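You operate a simulated robot arm through the tools that you are given. There is no shell and no other tool. Be economical: measure what you need, move in short steps, check, and stop when the job is done.

The job below is to be done with a simulated robot arm. You get a single attempt, and the scene is never put back.

TASK
Fetch the M12 machine foot from the sample bench top and set it on the spare white wheel there.

Only the result counts: the job must be done as asked and must still hold three seconds after the hand-in. Knocking over, shifting, dropping, spilling or breaking anything else fails it.

THE ROBOT
A 7-joint arm with a two-finger parallel gripper, fixed in place. Base frame: the origin is at the foot of the arm, x ahead of it, y to its left, z up; the work surface is at about z = 0. Readings come in mm, rad, newtons and seconds.
With the tool pointing down near the work surface it reaches from about 240 to 620 mm from the base axis. Its first joint turns from -1.152 to 1.152 rad. Payload 2.6 kg.
The TCP is the grasp point between the finger pads, 30 mm short of the fingertips. In the tool frame z runs along the fingers and y along their closing line. Largest opening 94 mm; finger width 28, thickness 10; the body of the gripper, 50 by 96 mm, starts 55 mm behind the TCP.
Orientation is told as [roll, pitch, yaw] about the base's x, y, z axes, in that order, counted from this pose: with the fingers straight down and closing along the base's y, the tool's x points along the base's -x, its y along +y and its z along -z.

THE INTERFACE
- The arm moves only by the tool apply_moves. Its arguments are lists of equal length, an entry for each row: "slide": the shift along the base's x, y, z in m, a list of three; "twist": the turn about the base's z in degrees; "claw": the opening, from 0 (shut) to 1 (fully open). In form: {"slide": [[tx, ty, tz], ...], "twist": [twist, ...], "claw": [claw, ...]}. A call has 1 to 12 rows; each row is the pose to reach, as a shift and turn from the pose commanded when the call began. A row lasts 0.2 s, in which the tool goes at most 50 mm and 0.15 rad; a call with a longer step from one row to the next is refused whole, and so is a gripper value outside its range. Where a pose cannot be reached the arm comes as near as it can. A force on the tool above 40 N (or 10 N above the force at the start of the call, whichever is more), or a blocked arm, ends the call early, and 0.2 s more pass. The fingers move at their own pace (about 72 mm/s each) and stop on an object; they squeeze with about 24 N. The grip force told is the motor's: it shows also when the fingers shut on nothing. Time passes only in rows, and 0.2 s behind the last, so rows that repeat a pose let the fingers close. The reply holds the time, the measured pose of the TCP, the force on the tool along the base axes, the opening and the grip force, in the units named above and with some noise.
- Cameras (640 x 400 px; columns grow to the right, rows downward): "scene" is fixed at [17, 418.2, 565.7]; the picture's right is [-0.91, -0.41, 0.00], its down [-0.23, 0.50, -0.83] and it looks along [0.34, -0.76, -0.55] (base axes); focal length 342 px, centre (320, 200). "wrist" rides on the gripper at [76, 14, -102] in the tool frame; the picture's right is [-0.18, 0.98, 0.00], its down [-0.75, -0.14, -0.64] and it looks along [-0.63, -0.12, 0.77] (tool axes); focal length 243 px, centre (320, 200). There is no depth. A picture from a camera that has moved, and an enlarged one, comes with that camera's place and axes in the base frame and with its lens.
- get_image(camera): a new picture of that camera. No time passes.
- inspect(camera, box): a new picture of the part [left, top, right, bottom] of that camera's present view, enlarged. No time passes.
- finish_job(): hands the job in; it is judged then, once.

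Go step by step. Nothing tells you positions but the pictures and the camera data: compare them with the known pose of the tool, close in by small moves and look again before you grip or let go. The budget is 90 turns and 36 pictures, counting those below and the enlarged ones. Unless the task says otherwise, let go and move clear before handing in, and close with one line.

The tools are called after ">>>" by a JSON object that holds its "method" and its "body". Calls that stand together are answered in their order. apply_moves: Moves the arm, as the interface text tells. Its arguments: {"type":"object","properties":{"slide":{"type":"array","items":{"type":"array","items":{"type":"number"}}},"twist":{"type":"array","items":{"type":"number"}},"claw":{"type":"array","items":{"type":"number"}}},"required":["slide","twist","claw"]} The other tools are called the same way: get_image (camera) takes a picture; inspect (camera, box) takes an enlarged picture of a part of a camera's view; finish_job () hands the job in.

At the start:

```text
clock: 0.0
tool_pos: [313.8, -131.7, 281.8]
ee_rot: [0.0, 0.0, 0.0]
contact_force: [-0.4, 0.2, -0.2]
grip_width: 93.9
finger_force: 0.1
```

scene: 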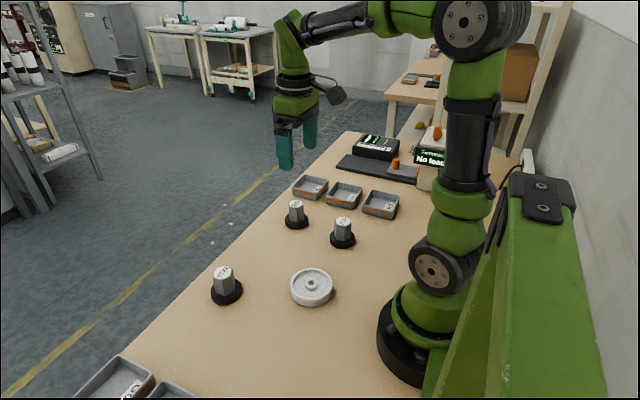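
wrist: 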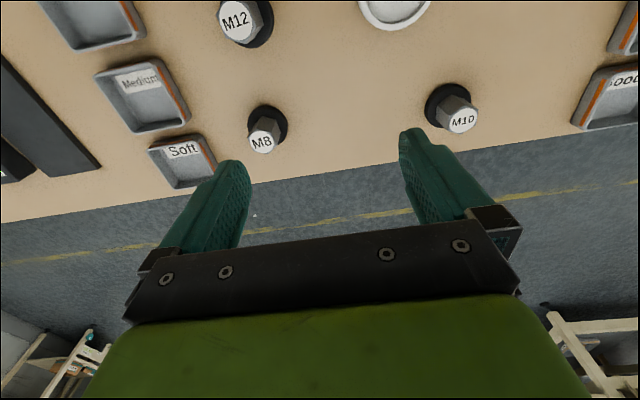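

The M12 foot looks to be near (241, -215) and the white wheel near (236, -34). I'll enlarge the views to refine both.

>>> {"method": "inspect", "body": {"camera": "scene", "box": [200, 180, 400, 320]}}

>>> {"method": "apply_moves", "body": {"slide": [[-0.03, 0, 0], [-0.05, -0.03, 0], [-0.07, -0.06, 0], [-0.073, -0.085, 0]], "twist": [0, 0, 0, 0], "claw": [1, 1, 1, 1]}}

>>> {"method": "get_image", "body": {"camera": "wrist"}}

```text
2.86 times, centred on (300, 250) of scene
camera zoom: at [17.0, 418.2, 565.7], right [-0.91, -0.41, 0.0], down [-0.23, 0.5, -0.83], along [0.34, -0.76, -0.55], focal length 977 px, centre (377, 57)
```

zoom: 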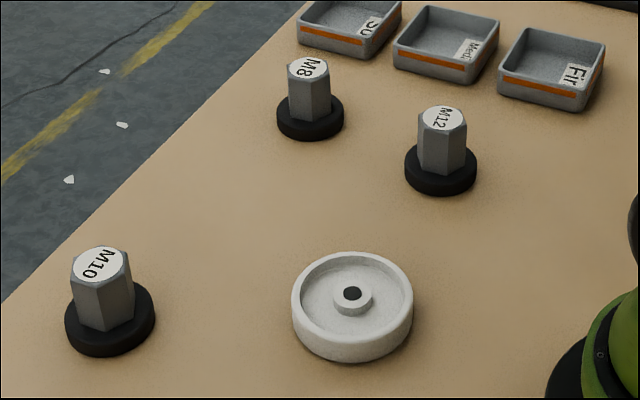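

```text
clock: 1.0
tool_pos: [238.7, -218.5, 281.7]
ee_rot: [0.0, 0.0, 0.001]
contact_force: [-0.3, -0.2, 0.3]
grip_width: 93.9
finger_force: 0.1
```

```text
32 pictures are left
camera wrist: at [161.8, -204.5, 384.0], right [0.18, 0.98, 0.0], down [0.75, -0.14, 0.64], along [0.63, -0.12, -0.77], focal length 243 px, centre (320, 200)
```

wrist: 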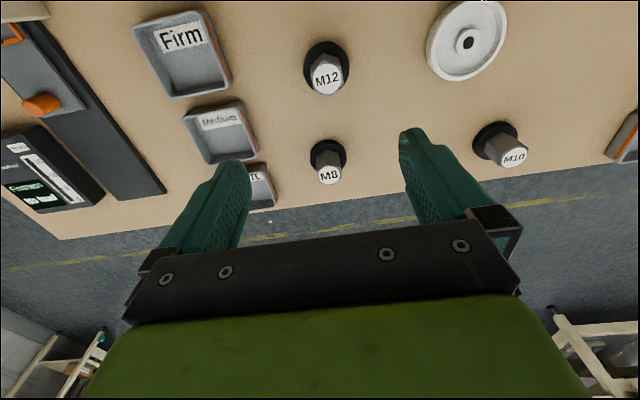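

M12 stands at about (238, -212), roughly 64 mm tall with a 64 mm base. The wheel is at about (238, -33). I'll lower above the foot and check the hex alignment.

>>> {"method": "apply_moves", "body": {"slide": [[-0.001, 0.0065, -0.04], [-0.001, 0.0065, -0.08], [-0.001, 0.0065, -0.12], [-0.001, 0.0065, -0.15]], "twist": [0, 0, 0, 0], "claw": [1, 1, 1, 1]}}

>>> {"method": "get_image", "body": {"camera": "wrist"}}

>>> {"method": "inspect", "body": {"camera": "scene", "box": [300, 180, 400, 260]}}

```text
clock: 2.0
tool_pos: [239.3, -207.6, 132.2]
ee_rot: [0.0, -0.001, 0.0]
contact_force: [0.4, 0.2, 0.0]
grip_width: 94.1
finger_force: 0.1
```

```text
31 pictures are left
camera wrist: at [162.1, -193.6, 233.5], right [0.18, 0.98, 0.0], down [0.75, -0.14, 0.64], along [0.63, -0.12, -0.77], focal length 243 px, centre (320, 200)
```

wrist: 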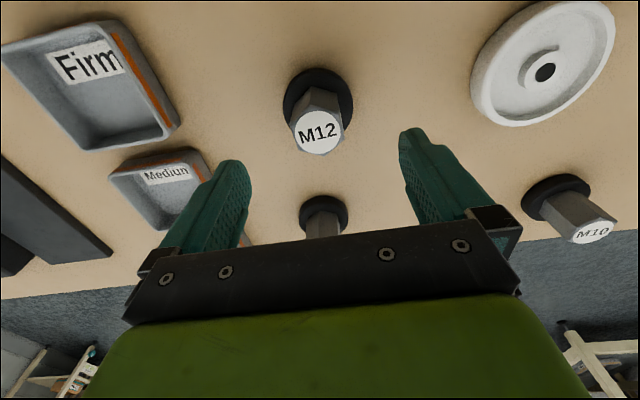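

```text
5.00 times, centred on (350, 220) of scene
camera zoom: at [17.0, 418.2, 565.7], right [-0.91, -0.41, 0.0], down [-0.23, 0.5, -0.83], along [0.34, -0.76, -0.55], focal length 1710 px, centre (170, 100)
```

zoom: 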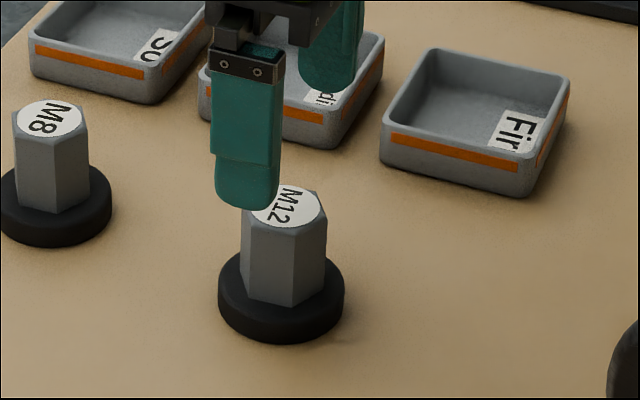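

The hex flats face ±y, so yaw 0 suits, and the foot's centre is near (237, -212). I'll descend so the fingertips stay above the base disc, then check.

>>> {"method": "apply_moves", "body": {"slide": [[-0.0025, -0.002, -0.03], [-0.0025, -0.002, -0.06], [-0.0025, -0.002, -0.077], [-0.0025, -0.002, -0.077]], "twist": [0, 0, 0, 0], "claw": [1, 1, 1, 1]}}

>>> {"method": "get_image", "body": {"camera": "wrist"}}

>>> {"method": "inspect", "body": {"camera": "scene", "box": [300, 180, 400, 260]}}

```text
clock: 3.0
tool_pos: [235.9, -210.9, 55.8]
ee_rot: [0.0, 0.001, 0.0]
contact_force: [-0.6, 1.0, 0.5]
grip_width: 93.8
finger_force: 0.0
```

```text
29 pictures are left
camera wrist: at [159.2, -197.6, 157.8], right [0.18, 0.98, 0.0], down [0.75, -0.14, 0.64], along [0.63, -0.12, -0.77], focal length 243 px, centre (320, 200)
```

wrist: 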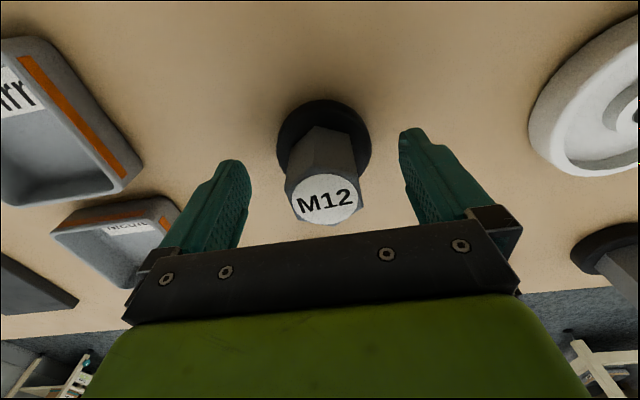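

```text
5.00 times, centred on (350, 220) of scene
camera zoom: at [17.0, 418.2, 565.7], right [-0.91, -0.41, 0.0], down [-0.23, 0.5, -0.83], along [0.34, -0.76, -0.55], focal length 1710 px, centre (170, 100)
```

zoom: 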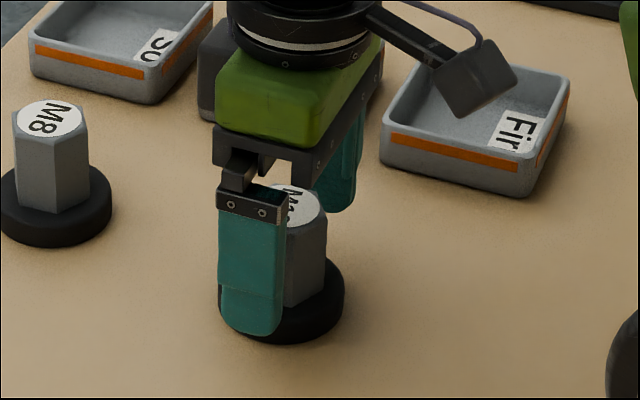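

The foot sits between the open fingers and is centred to within a couple of mm. I'll close on it.

>>> {"method": "apply_moves", "body": {"slide": [[0, 0, 0], [0, 0, 0], [0, 0, 0], [0, 0, 0], [0, 0, 0]], "twist": [0, 0, 0, 0, 0], "claw": [0.6, 0.45, 0.3, 0.2, 0.2]}}

>>> {"method": "get_image", "body": {"camera": "wrist"}}

```text
clock: 4.2
tool_pos: [236.2, -211.5, 56.1]
ee_rot: [0.001, 0.001, 0.0]
contact_force: [0.1, -0.4, -0.7]
grip_width: 44.1
finger_force: 24.1
```

```text
27 pictures are left
camera wrist: at [159.3, -197.6, 158.1], right [0.18, 0.98, 0.0], down [0.75, -0.14, 0.64], along [0.63, -0.12, -0.77], focal length 243 px, centre (320, 200)
```

wrist: 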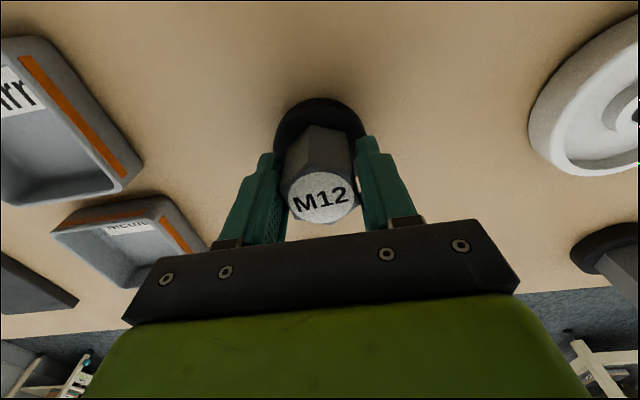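

Gripped at 44 mm with full force. I'll lift a little and check that it holds straight.

>>> {"method": "apply_moves", "body": {"slide": [[0, 0, 0.01], [0, 0, 0.03], [0, 0, 0.06], [0, 0, 0.09], [0, 0, 0.09]], "twist": [0, 0, 0, 0, 0], "claw": [0.2, 0.2, 0.2, 0.2, 0.2]}}

>>> {"method": "get_image", "body": {"camera": "wrist"}}

>>> {"method": "inspect", "body": {"camera": "scene", "box": [280, 150, 380, 230]}}

```text
clock: 5.4
tool_pos: [233.0, -212.6, 144.8]
ee_rot: [-0.001, -0.001, -0.001]
contact_force: [-0.4, 0.1, -0.8]
grip_width: 43.8
finger_force: 24.4
```

```text
26 pictures are left
camera wrist: at [156.6, -197.7, 247.2], right [0.18, 0.98, 0.0], down [0.75, -0.14, 0.64], along [0.63, -0.12, -0.77], focal length 243 px, centre (320, 200)
```

wrist: 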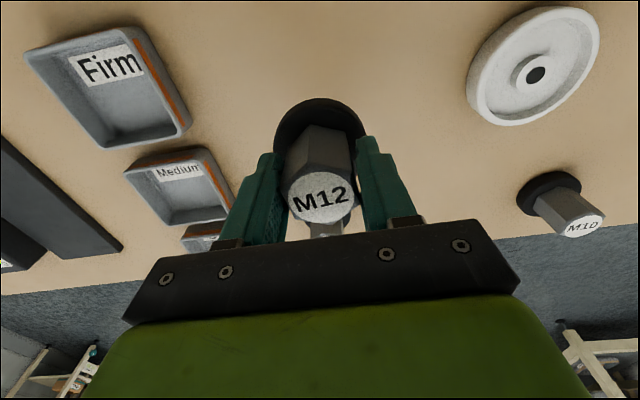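

```text
5.00 times, centred on (330, 190) of scene
camera zoom: at [17.0, 418.2, 565.7], right [-0.91, -0.41, 0.0], down [-0.23, 0.5, -0.83], along [0.34, -0.76, -0.55], focal length 1710 px, centre (270, 250)
```

zoom: 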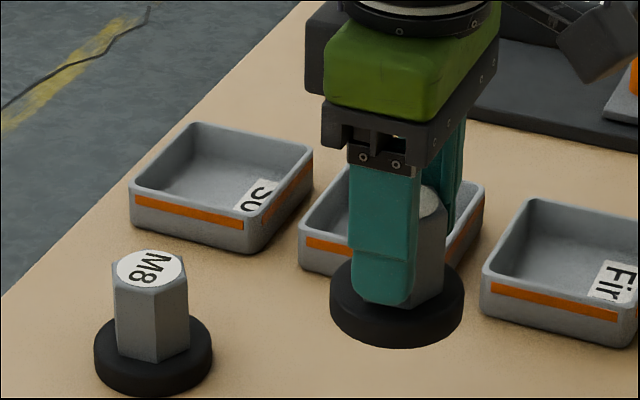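

The foot is held upright. I'll carry it across to above the wheel and look again.

>>> {"method": "apply_moves", "body": {"slide": [[0, 0.03, 0], [0, 0.06, 0], [0, 0.09, 0], [0, 0.12, 0], [0, 0.15, 0], [0, 0.17, 0], [0, 0.178, 0], [0, 0.178, 0]], "twist": [0, 0, 0, 0, 0, 0, 0, 0], "claw": [0.2, 0.2, 0.2, 0.2, 0.2, 0.2, 0.2, 0.2]}}

>>> {"method": "get_image", "body": {"camera": "wrist"}}

>>> {"method": "inspect", "body": {"camera": "scene", "box": [240, 200, 390, 320]}}

```text
clock: 7.2
tool_pos: [235.1, -33.9, 145.2]
ee_rot: [0.0, 0.0, 0.0]
contact_force: [0.7, 0.0, -1.4]
grip_width: 44.0
finger_force: 24.5
```

```text
24 pictures are left
camera wrist: at [158.4, -19.5, 247.0], right [0.18, 0.98, 0.0], down [0.75, -0.14, 0.64], along [0.63, -0.12, -0.77], focal length 243 px, centre (320, 200)
```

wrist: 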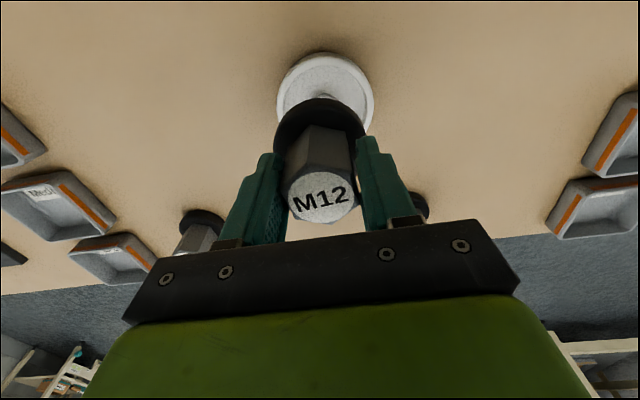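

```text
3.33 times, centred on (315, 260) of scene
camera zoom: at [17.0, 418.2, 565.7], right [-0.91, -0.41, 0.0], down [-0.23, 0.5, -0.83], along [0.34, -0.76, -0.55], focal length 1140 px, centre (337, 0)
```

zoom: 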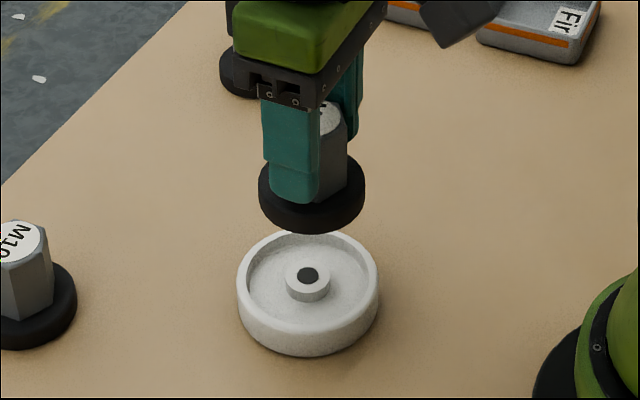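

The wheel's hub top is at about z = 26, and both cameras put the wheel about 4.5 mm in +y and 1 mm in +x from the held foot. I'll correct for that and lower partway before looking again.

>>> {"method": "apply_moves", "body": {"slide": [[0.001, 0.0045, -0.01], [0.001, 0.0045, -0.025], [0.001, 0.0045, -0.04], [0.001, 0.0045, -0.048], [0.001, 0.0045, -0.048]], "twist": [0, 0, 0, 0, 0], "claw": [0.2, 0.2, 0.2, 0.2, 0.2]}}

>>> {"method": "get_image", "body": {"camera": "wrist"}}

>>> {"method": "inspect", "body": {"camera": "scene", "box": [260, 240, 360, 320]}}

```text
clock: 8.4
tool_pos: [236.3, -29.4, 96.6]
ee_rot: [-0.001, 0.001, 0.001]
contact_force: [-0.4, 0.8, -1.8]
grip_width: 43.9
finger_force: 23.6
```

```text
22 pictures are left
camera wrist: at [160.0, -15.0, 198.0], right [0.18, 0.98, 0.0], down [0.75, -0.14, 0.64], along [0.63, -0.12, -0.77], focal length 243 px, centre (320, 200)
```

wrist: 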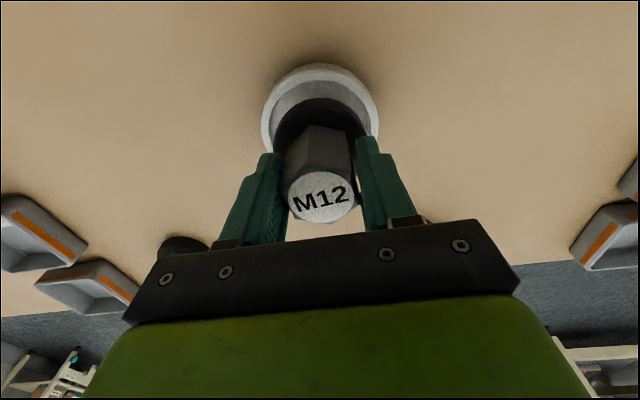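

```text
5.00 times, centred on (310, 280) of scene
camera zoom: at [17.0, 418.2, 565.7], right [-0.91, -0.41, 0.0], down [-0.23, 0.5, -0.83], along [0.34, -0.76, -0.55], focal length 1710 px, centre (370, -200)
```

zoom: 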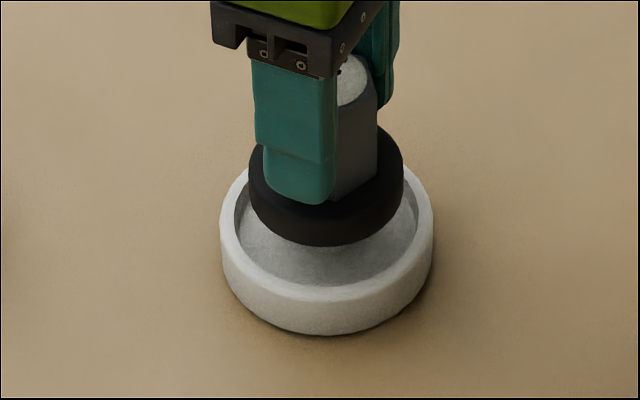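

The foot is centred over the wheel to within about 1–2 mm, with roughly 14 mm to go. I'll lower slowly and watch the force.

>>> {"method": "apply_moves", "body": {"slide": [[0, -0.0005, -0.005], [0.0005, -0.0005, -0.01], [0.0005, -0.0005, -0.012], [0.0005, -0.0005, -0.013]], "twist": [0, 0, 0, 0], "claw": [0.2, 0.2, 0.2, 0.2]}}

>>> {"method": "inspect", "body": {"camera": "scene", "box": [260, 240, 360, 320]}}

```text
clock: 9.4
tool_pos: [236.8, -30.2, 81.8]
ee_rot: [0.0, 0.0, -0.001]
contact_force: [-0.7, -0.3, -1.2]
grip_width: 43.8
finger_force: 24.1
```

```text
5.00 times, centred on (310, 280) of scene
camera zoom: at [17.0, 418.2, 565.7], right [-0.91, -0.41, 0.0], down [-0.23, 0.5, -0.83], along [0.34, -0.76, -0.55], focal length 1710 px, centre (370, -200)
```

zoom: 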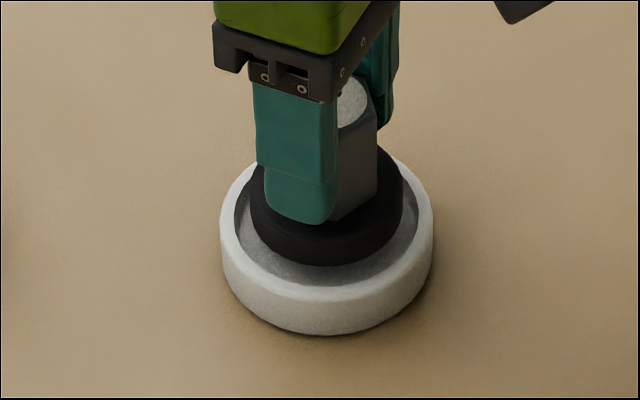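

Still no contact, and the disc is well centred inside the rim. I'll continue in 1 mm steps.

>>> {"method": "apply_moves", "body": {"slide": [[0, 0, -0.001], [0, 0, -0.002], [0, 0, -0.003]], "twist": [0, 0, 0], "claw": [0.2, 0.2, 0.2]}}

```text
clock: 10.2
tool_pos: [237.2, -30.1, 79.6]
ee_rot: [0.0, 0.0, -0.001]
contact_force: [0.0, -1.1, -0.7]
grip_width: 43.9
finger_force: 24.3
```

>>> {"method": "apply_moves", "body": {"slide": [[0, 0, -0.001], [0, 0, -0.002], [0, 0, -0.003]], "twist": [0, 0, 0], "claw": [0.2, 0.2, 0.2]}}

>>> {"method": "inspect", "body": {"camera": "scene", "box": [260, 240, 360, 320]}}

```text
clock: 11.0
tool_pos: [238.9, -30.5, 78.2]
ee_rot: [-0.001, -0.006, 0.003]
contact_force: [5.6, 3.2, 18.1]
grip_width: 43.6
finger_force: 24.2
```

```text
5.00 times, centred on (310, 280) of scene
camera zoom: at [17.0, 418.2, 565.7], right [-0.91, -0.41, 0.0], down [-0.23, 0.5, -0.83], along [0.34, -0.76, -0.55], focal length 1710 px, centre (370, -200)
```

zoom: 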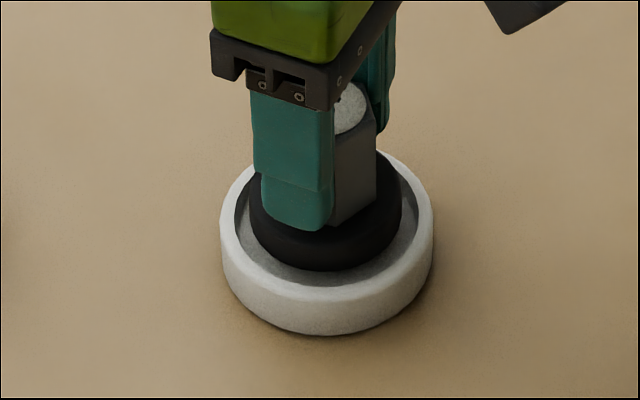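

The foot has made contact on the hub (18 N) with its bottom near z = 22, inside the rim. I'll ease off the excess push before releasing.

>>> {"method": "apply_moves", "body": {"slide": [[0, 0, 0.001], [0, 0, 0.0015], [0, 0, 0.0015]], "twist": [0, 0, 0], "claw": [0.2, 0.2, 0.2]}}

>>> {"method": "get_image", "body": {"camera": "wrist"}}

```text
clock: 11.8
tool_pos: [236.8, -30.1, 79.5]
ee_rot: [-0.002, 0.002, 0.0]
contact_force: [1.2, 0.1, -0.7]
grip_width: 43.3
finger_force: 24.2
```

```text
18 pictures are left
camera wrist: at [160.3, -16.4, 181.8], right [0.18, 0.98, 0.0], down [0.76, -0.14, 0.64], along [0.63, -0.12, -0.77], focal length 243 px, centre (320, 200)
```

wrist: 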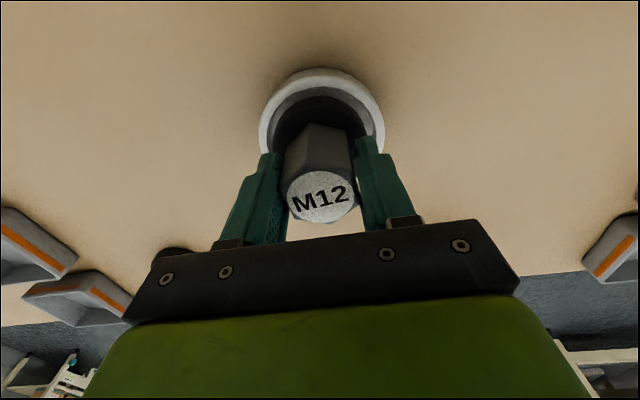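

The foot is centred and upright, at most about a millimetre off contact. I'll lower 0.8 mm and open gently.

>>> {"method": "apply_moves", "body": {"slide": [[0, 0, -0.0008], [0, 0, -0.0008], [0, 0, -0.0008], [0, 0, -0.0008], [0, 0, -0.0008], [0, 0, -0.0008], [0, 0, -0.0008]], "twist": [0, 0, 0, 0, 0, 0, 0], "claw": [0.2, 0.48, 0.5, 0.55, 0.65, 0.8, 0.9]}}

>>> {"method": "get_image", "body": {"camera": "wrist"}}

>>> {"method": "inspect", "body": {"camera": "scene", "box": [260, 240, 360, 320]}}

```text
clock: 13.4
tool_pos: [238.9, -32.3, 78.3]
ee_rot: [0.002, -0.001, 0.0]
contact_force: [0.0, -0.3, -0.1]
grip_width: 84.6
finger_force: 0.0
```

```text
17 pictures are left
camera wrist: at [161.0, -16.6, 181.0], right [0.18, 0.98, 0.0], down [0.75, -0.14, 0.64], along [0.63, -0.12, -0.77], focal length 243 px, centre (320, 200)
```

wrist: 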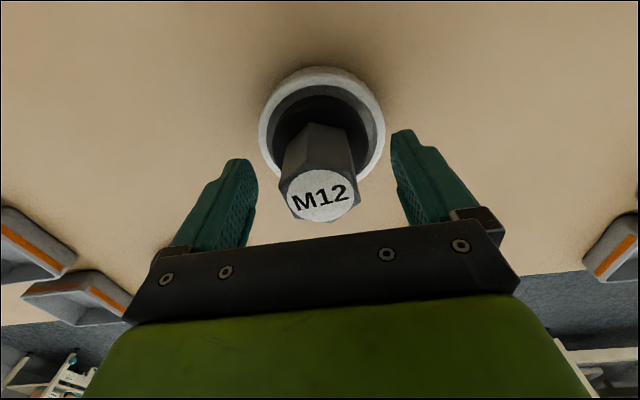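

```text
5.00 times, centred on (310, 280) of scene
camera zoom: at [17.0, 418.2, 565.7], right [-0.91, -0.41, 0.0], down [-0.23, 0.5, -0.83], along [0.34, -0.76, -0.55], focal length 1710 px, centre (370, -200)
```

zoom: 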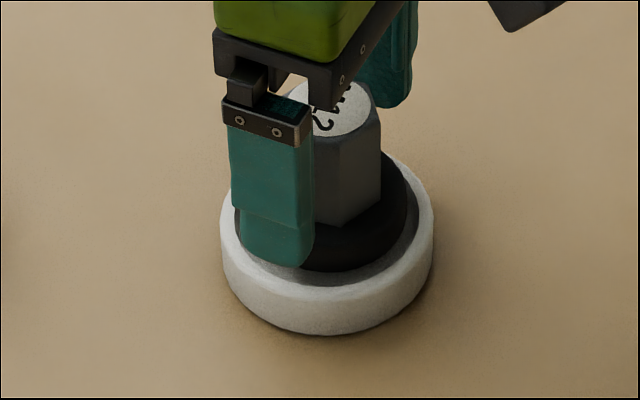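

The foot stands on the wheel hub, free of the fingers. I'll retreat straight up.

>>> {"method": "apply_moves", "body": {"slide": [[0, 0, 0.005], [0, 0, 0.03], [0, 0, 0.07], [0, 0, 0.11], [0.03, 0, 0.14], [0.06, 0, 0.15], [0.06, 0, 0.15]], "twist": [0, 0, 0, 0, 0, 0, 0], "claw": [1, 1, 1, 1, 1, 1, 1]}}

>>> {"method": "inspect", "body": {"camera": "scene", "box": [240, 220, 380, 320]}}

>>> {"method": "get_image", "body": {"camera": "scene"}}

```text
clock: 15.0
tool_pos: [297.2, -27.5, 230.3]
ee_rot: [0.0, 0.001, -0.001]
contact_force: [-0.3, 0.1, 0.1]
grip_width: 93.9
finger_force: 0.1
```

```text
4.00 times, centred on (310, 270) of scene
camera zoom: at [17.0, 418.2, 565.7], right [-0.91, -0.41, 0.0], down [-0.23, 0.5, -0.83], along [0.34, -0.76, -0.55], focal length 1368 px, centre (360, -80)
```

zoom: 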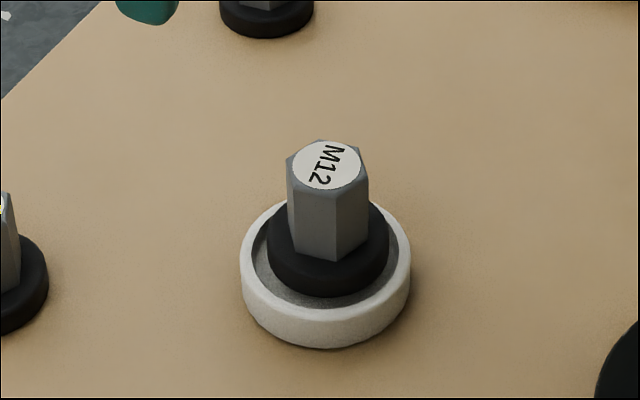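

```text
14 pictures are left
```

scene: 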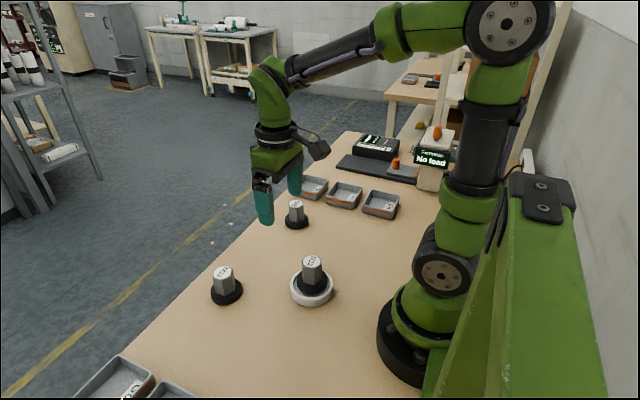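

The M12 foot stands upright on the white wheel, the arm is clear and nothing else has moved. I'm handing the job in.

>>> {"method": "finish_job", "body": {}}

```text
The job is handed in.
```

The M12 machine foot is standing upright on the spare white wheel, released and with the arm clear; the job is handed in.
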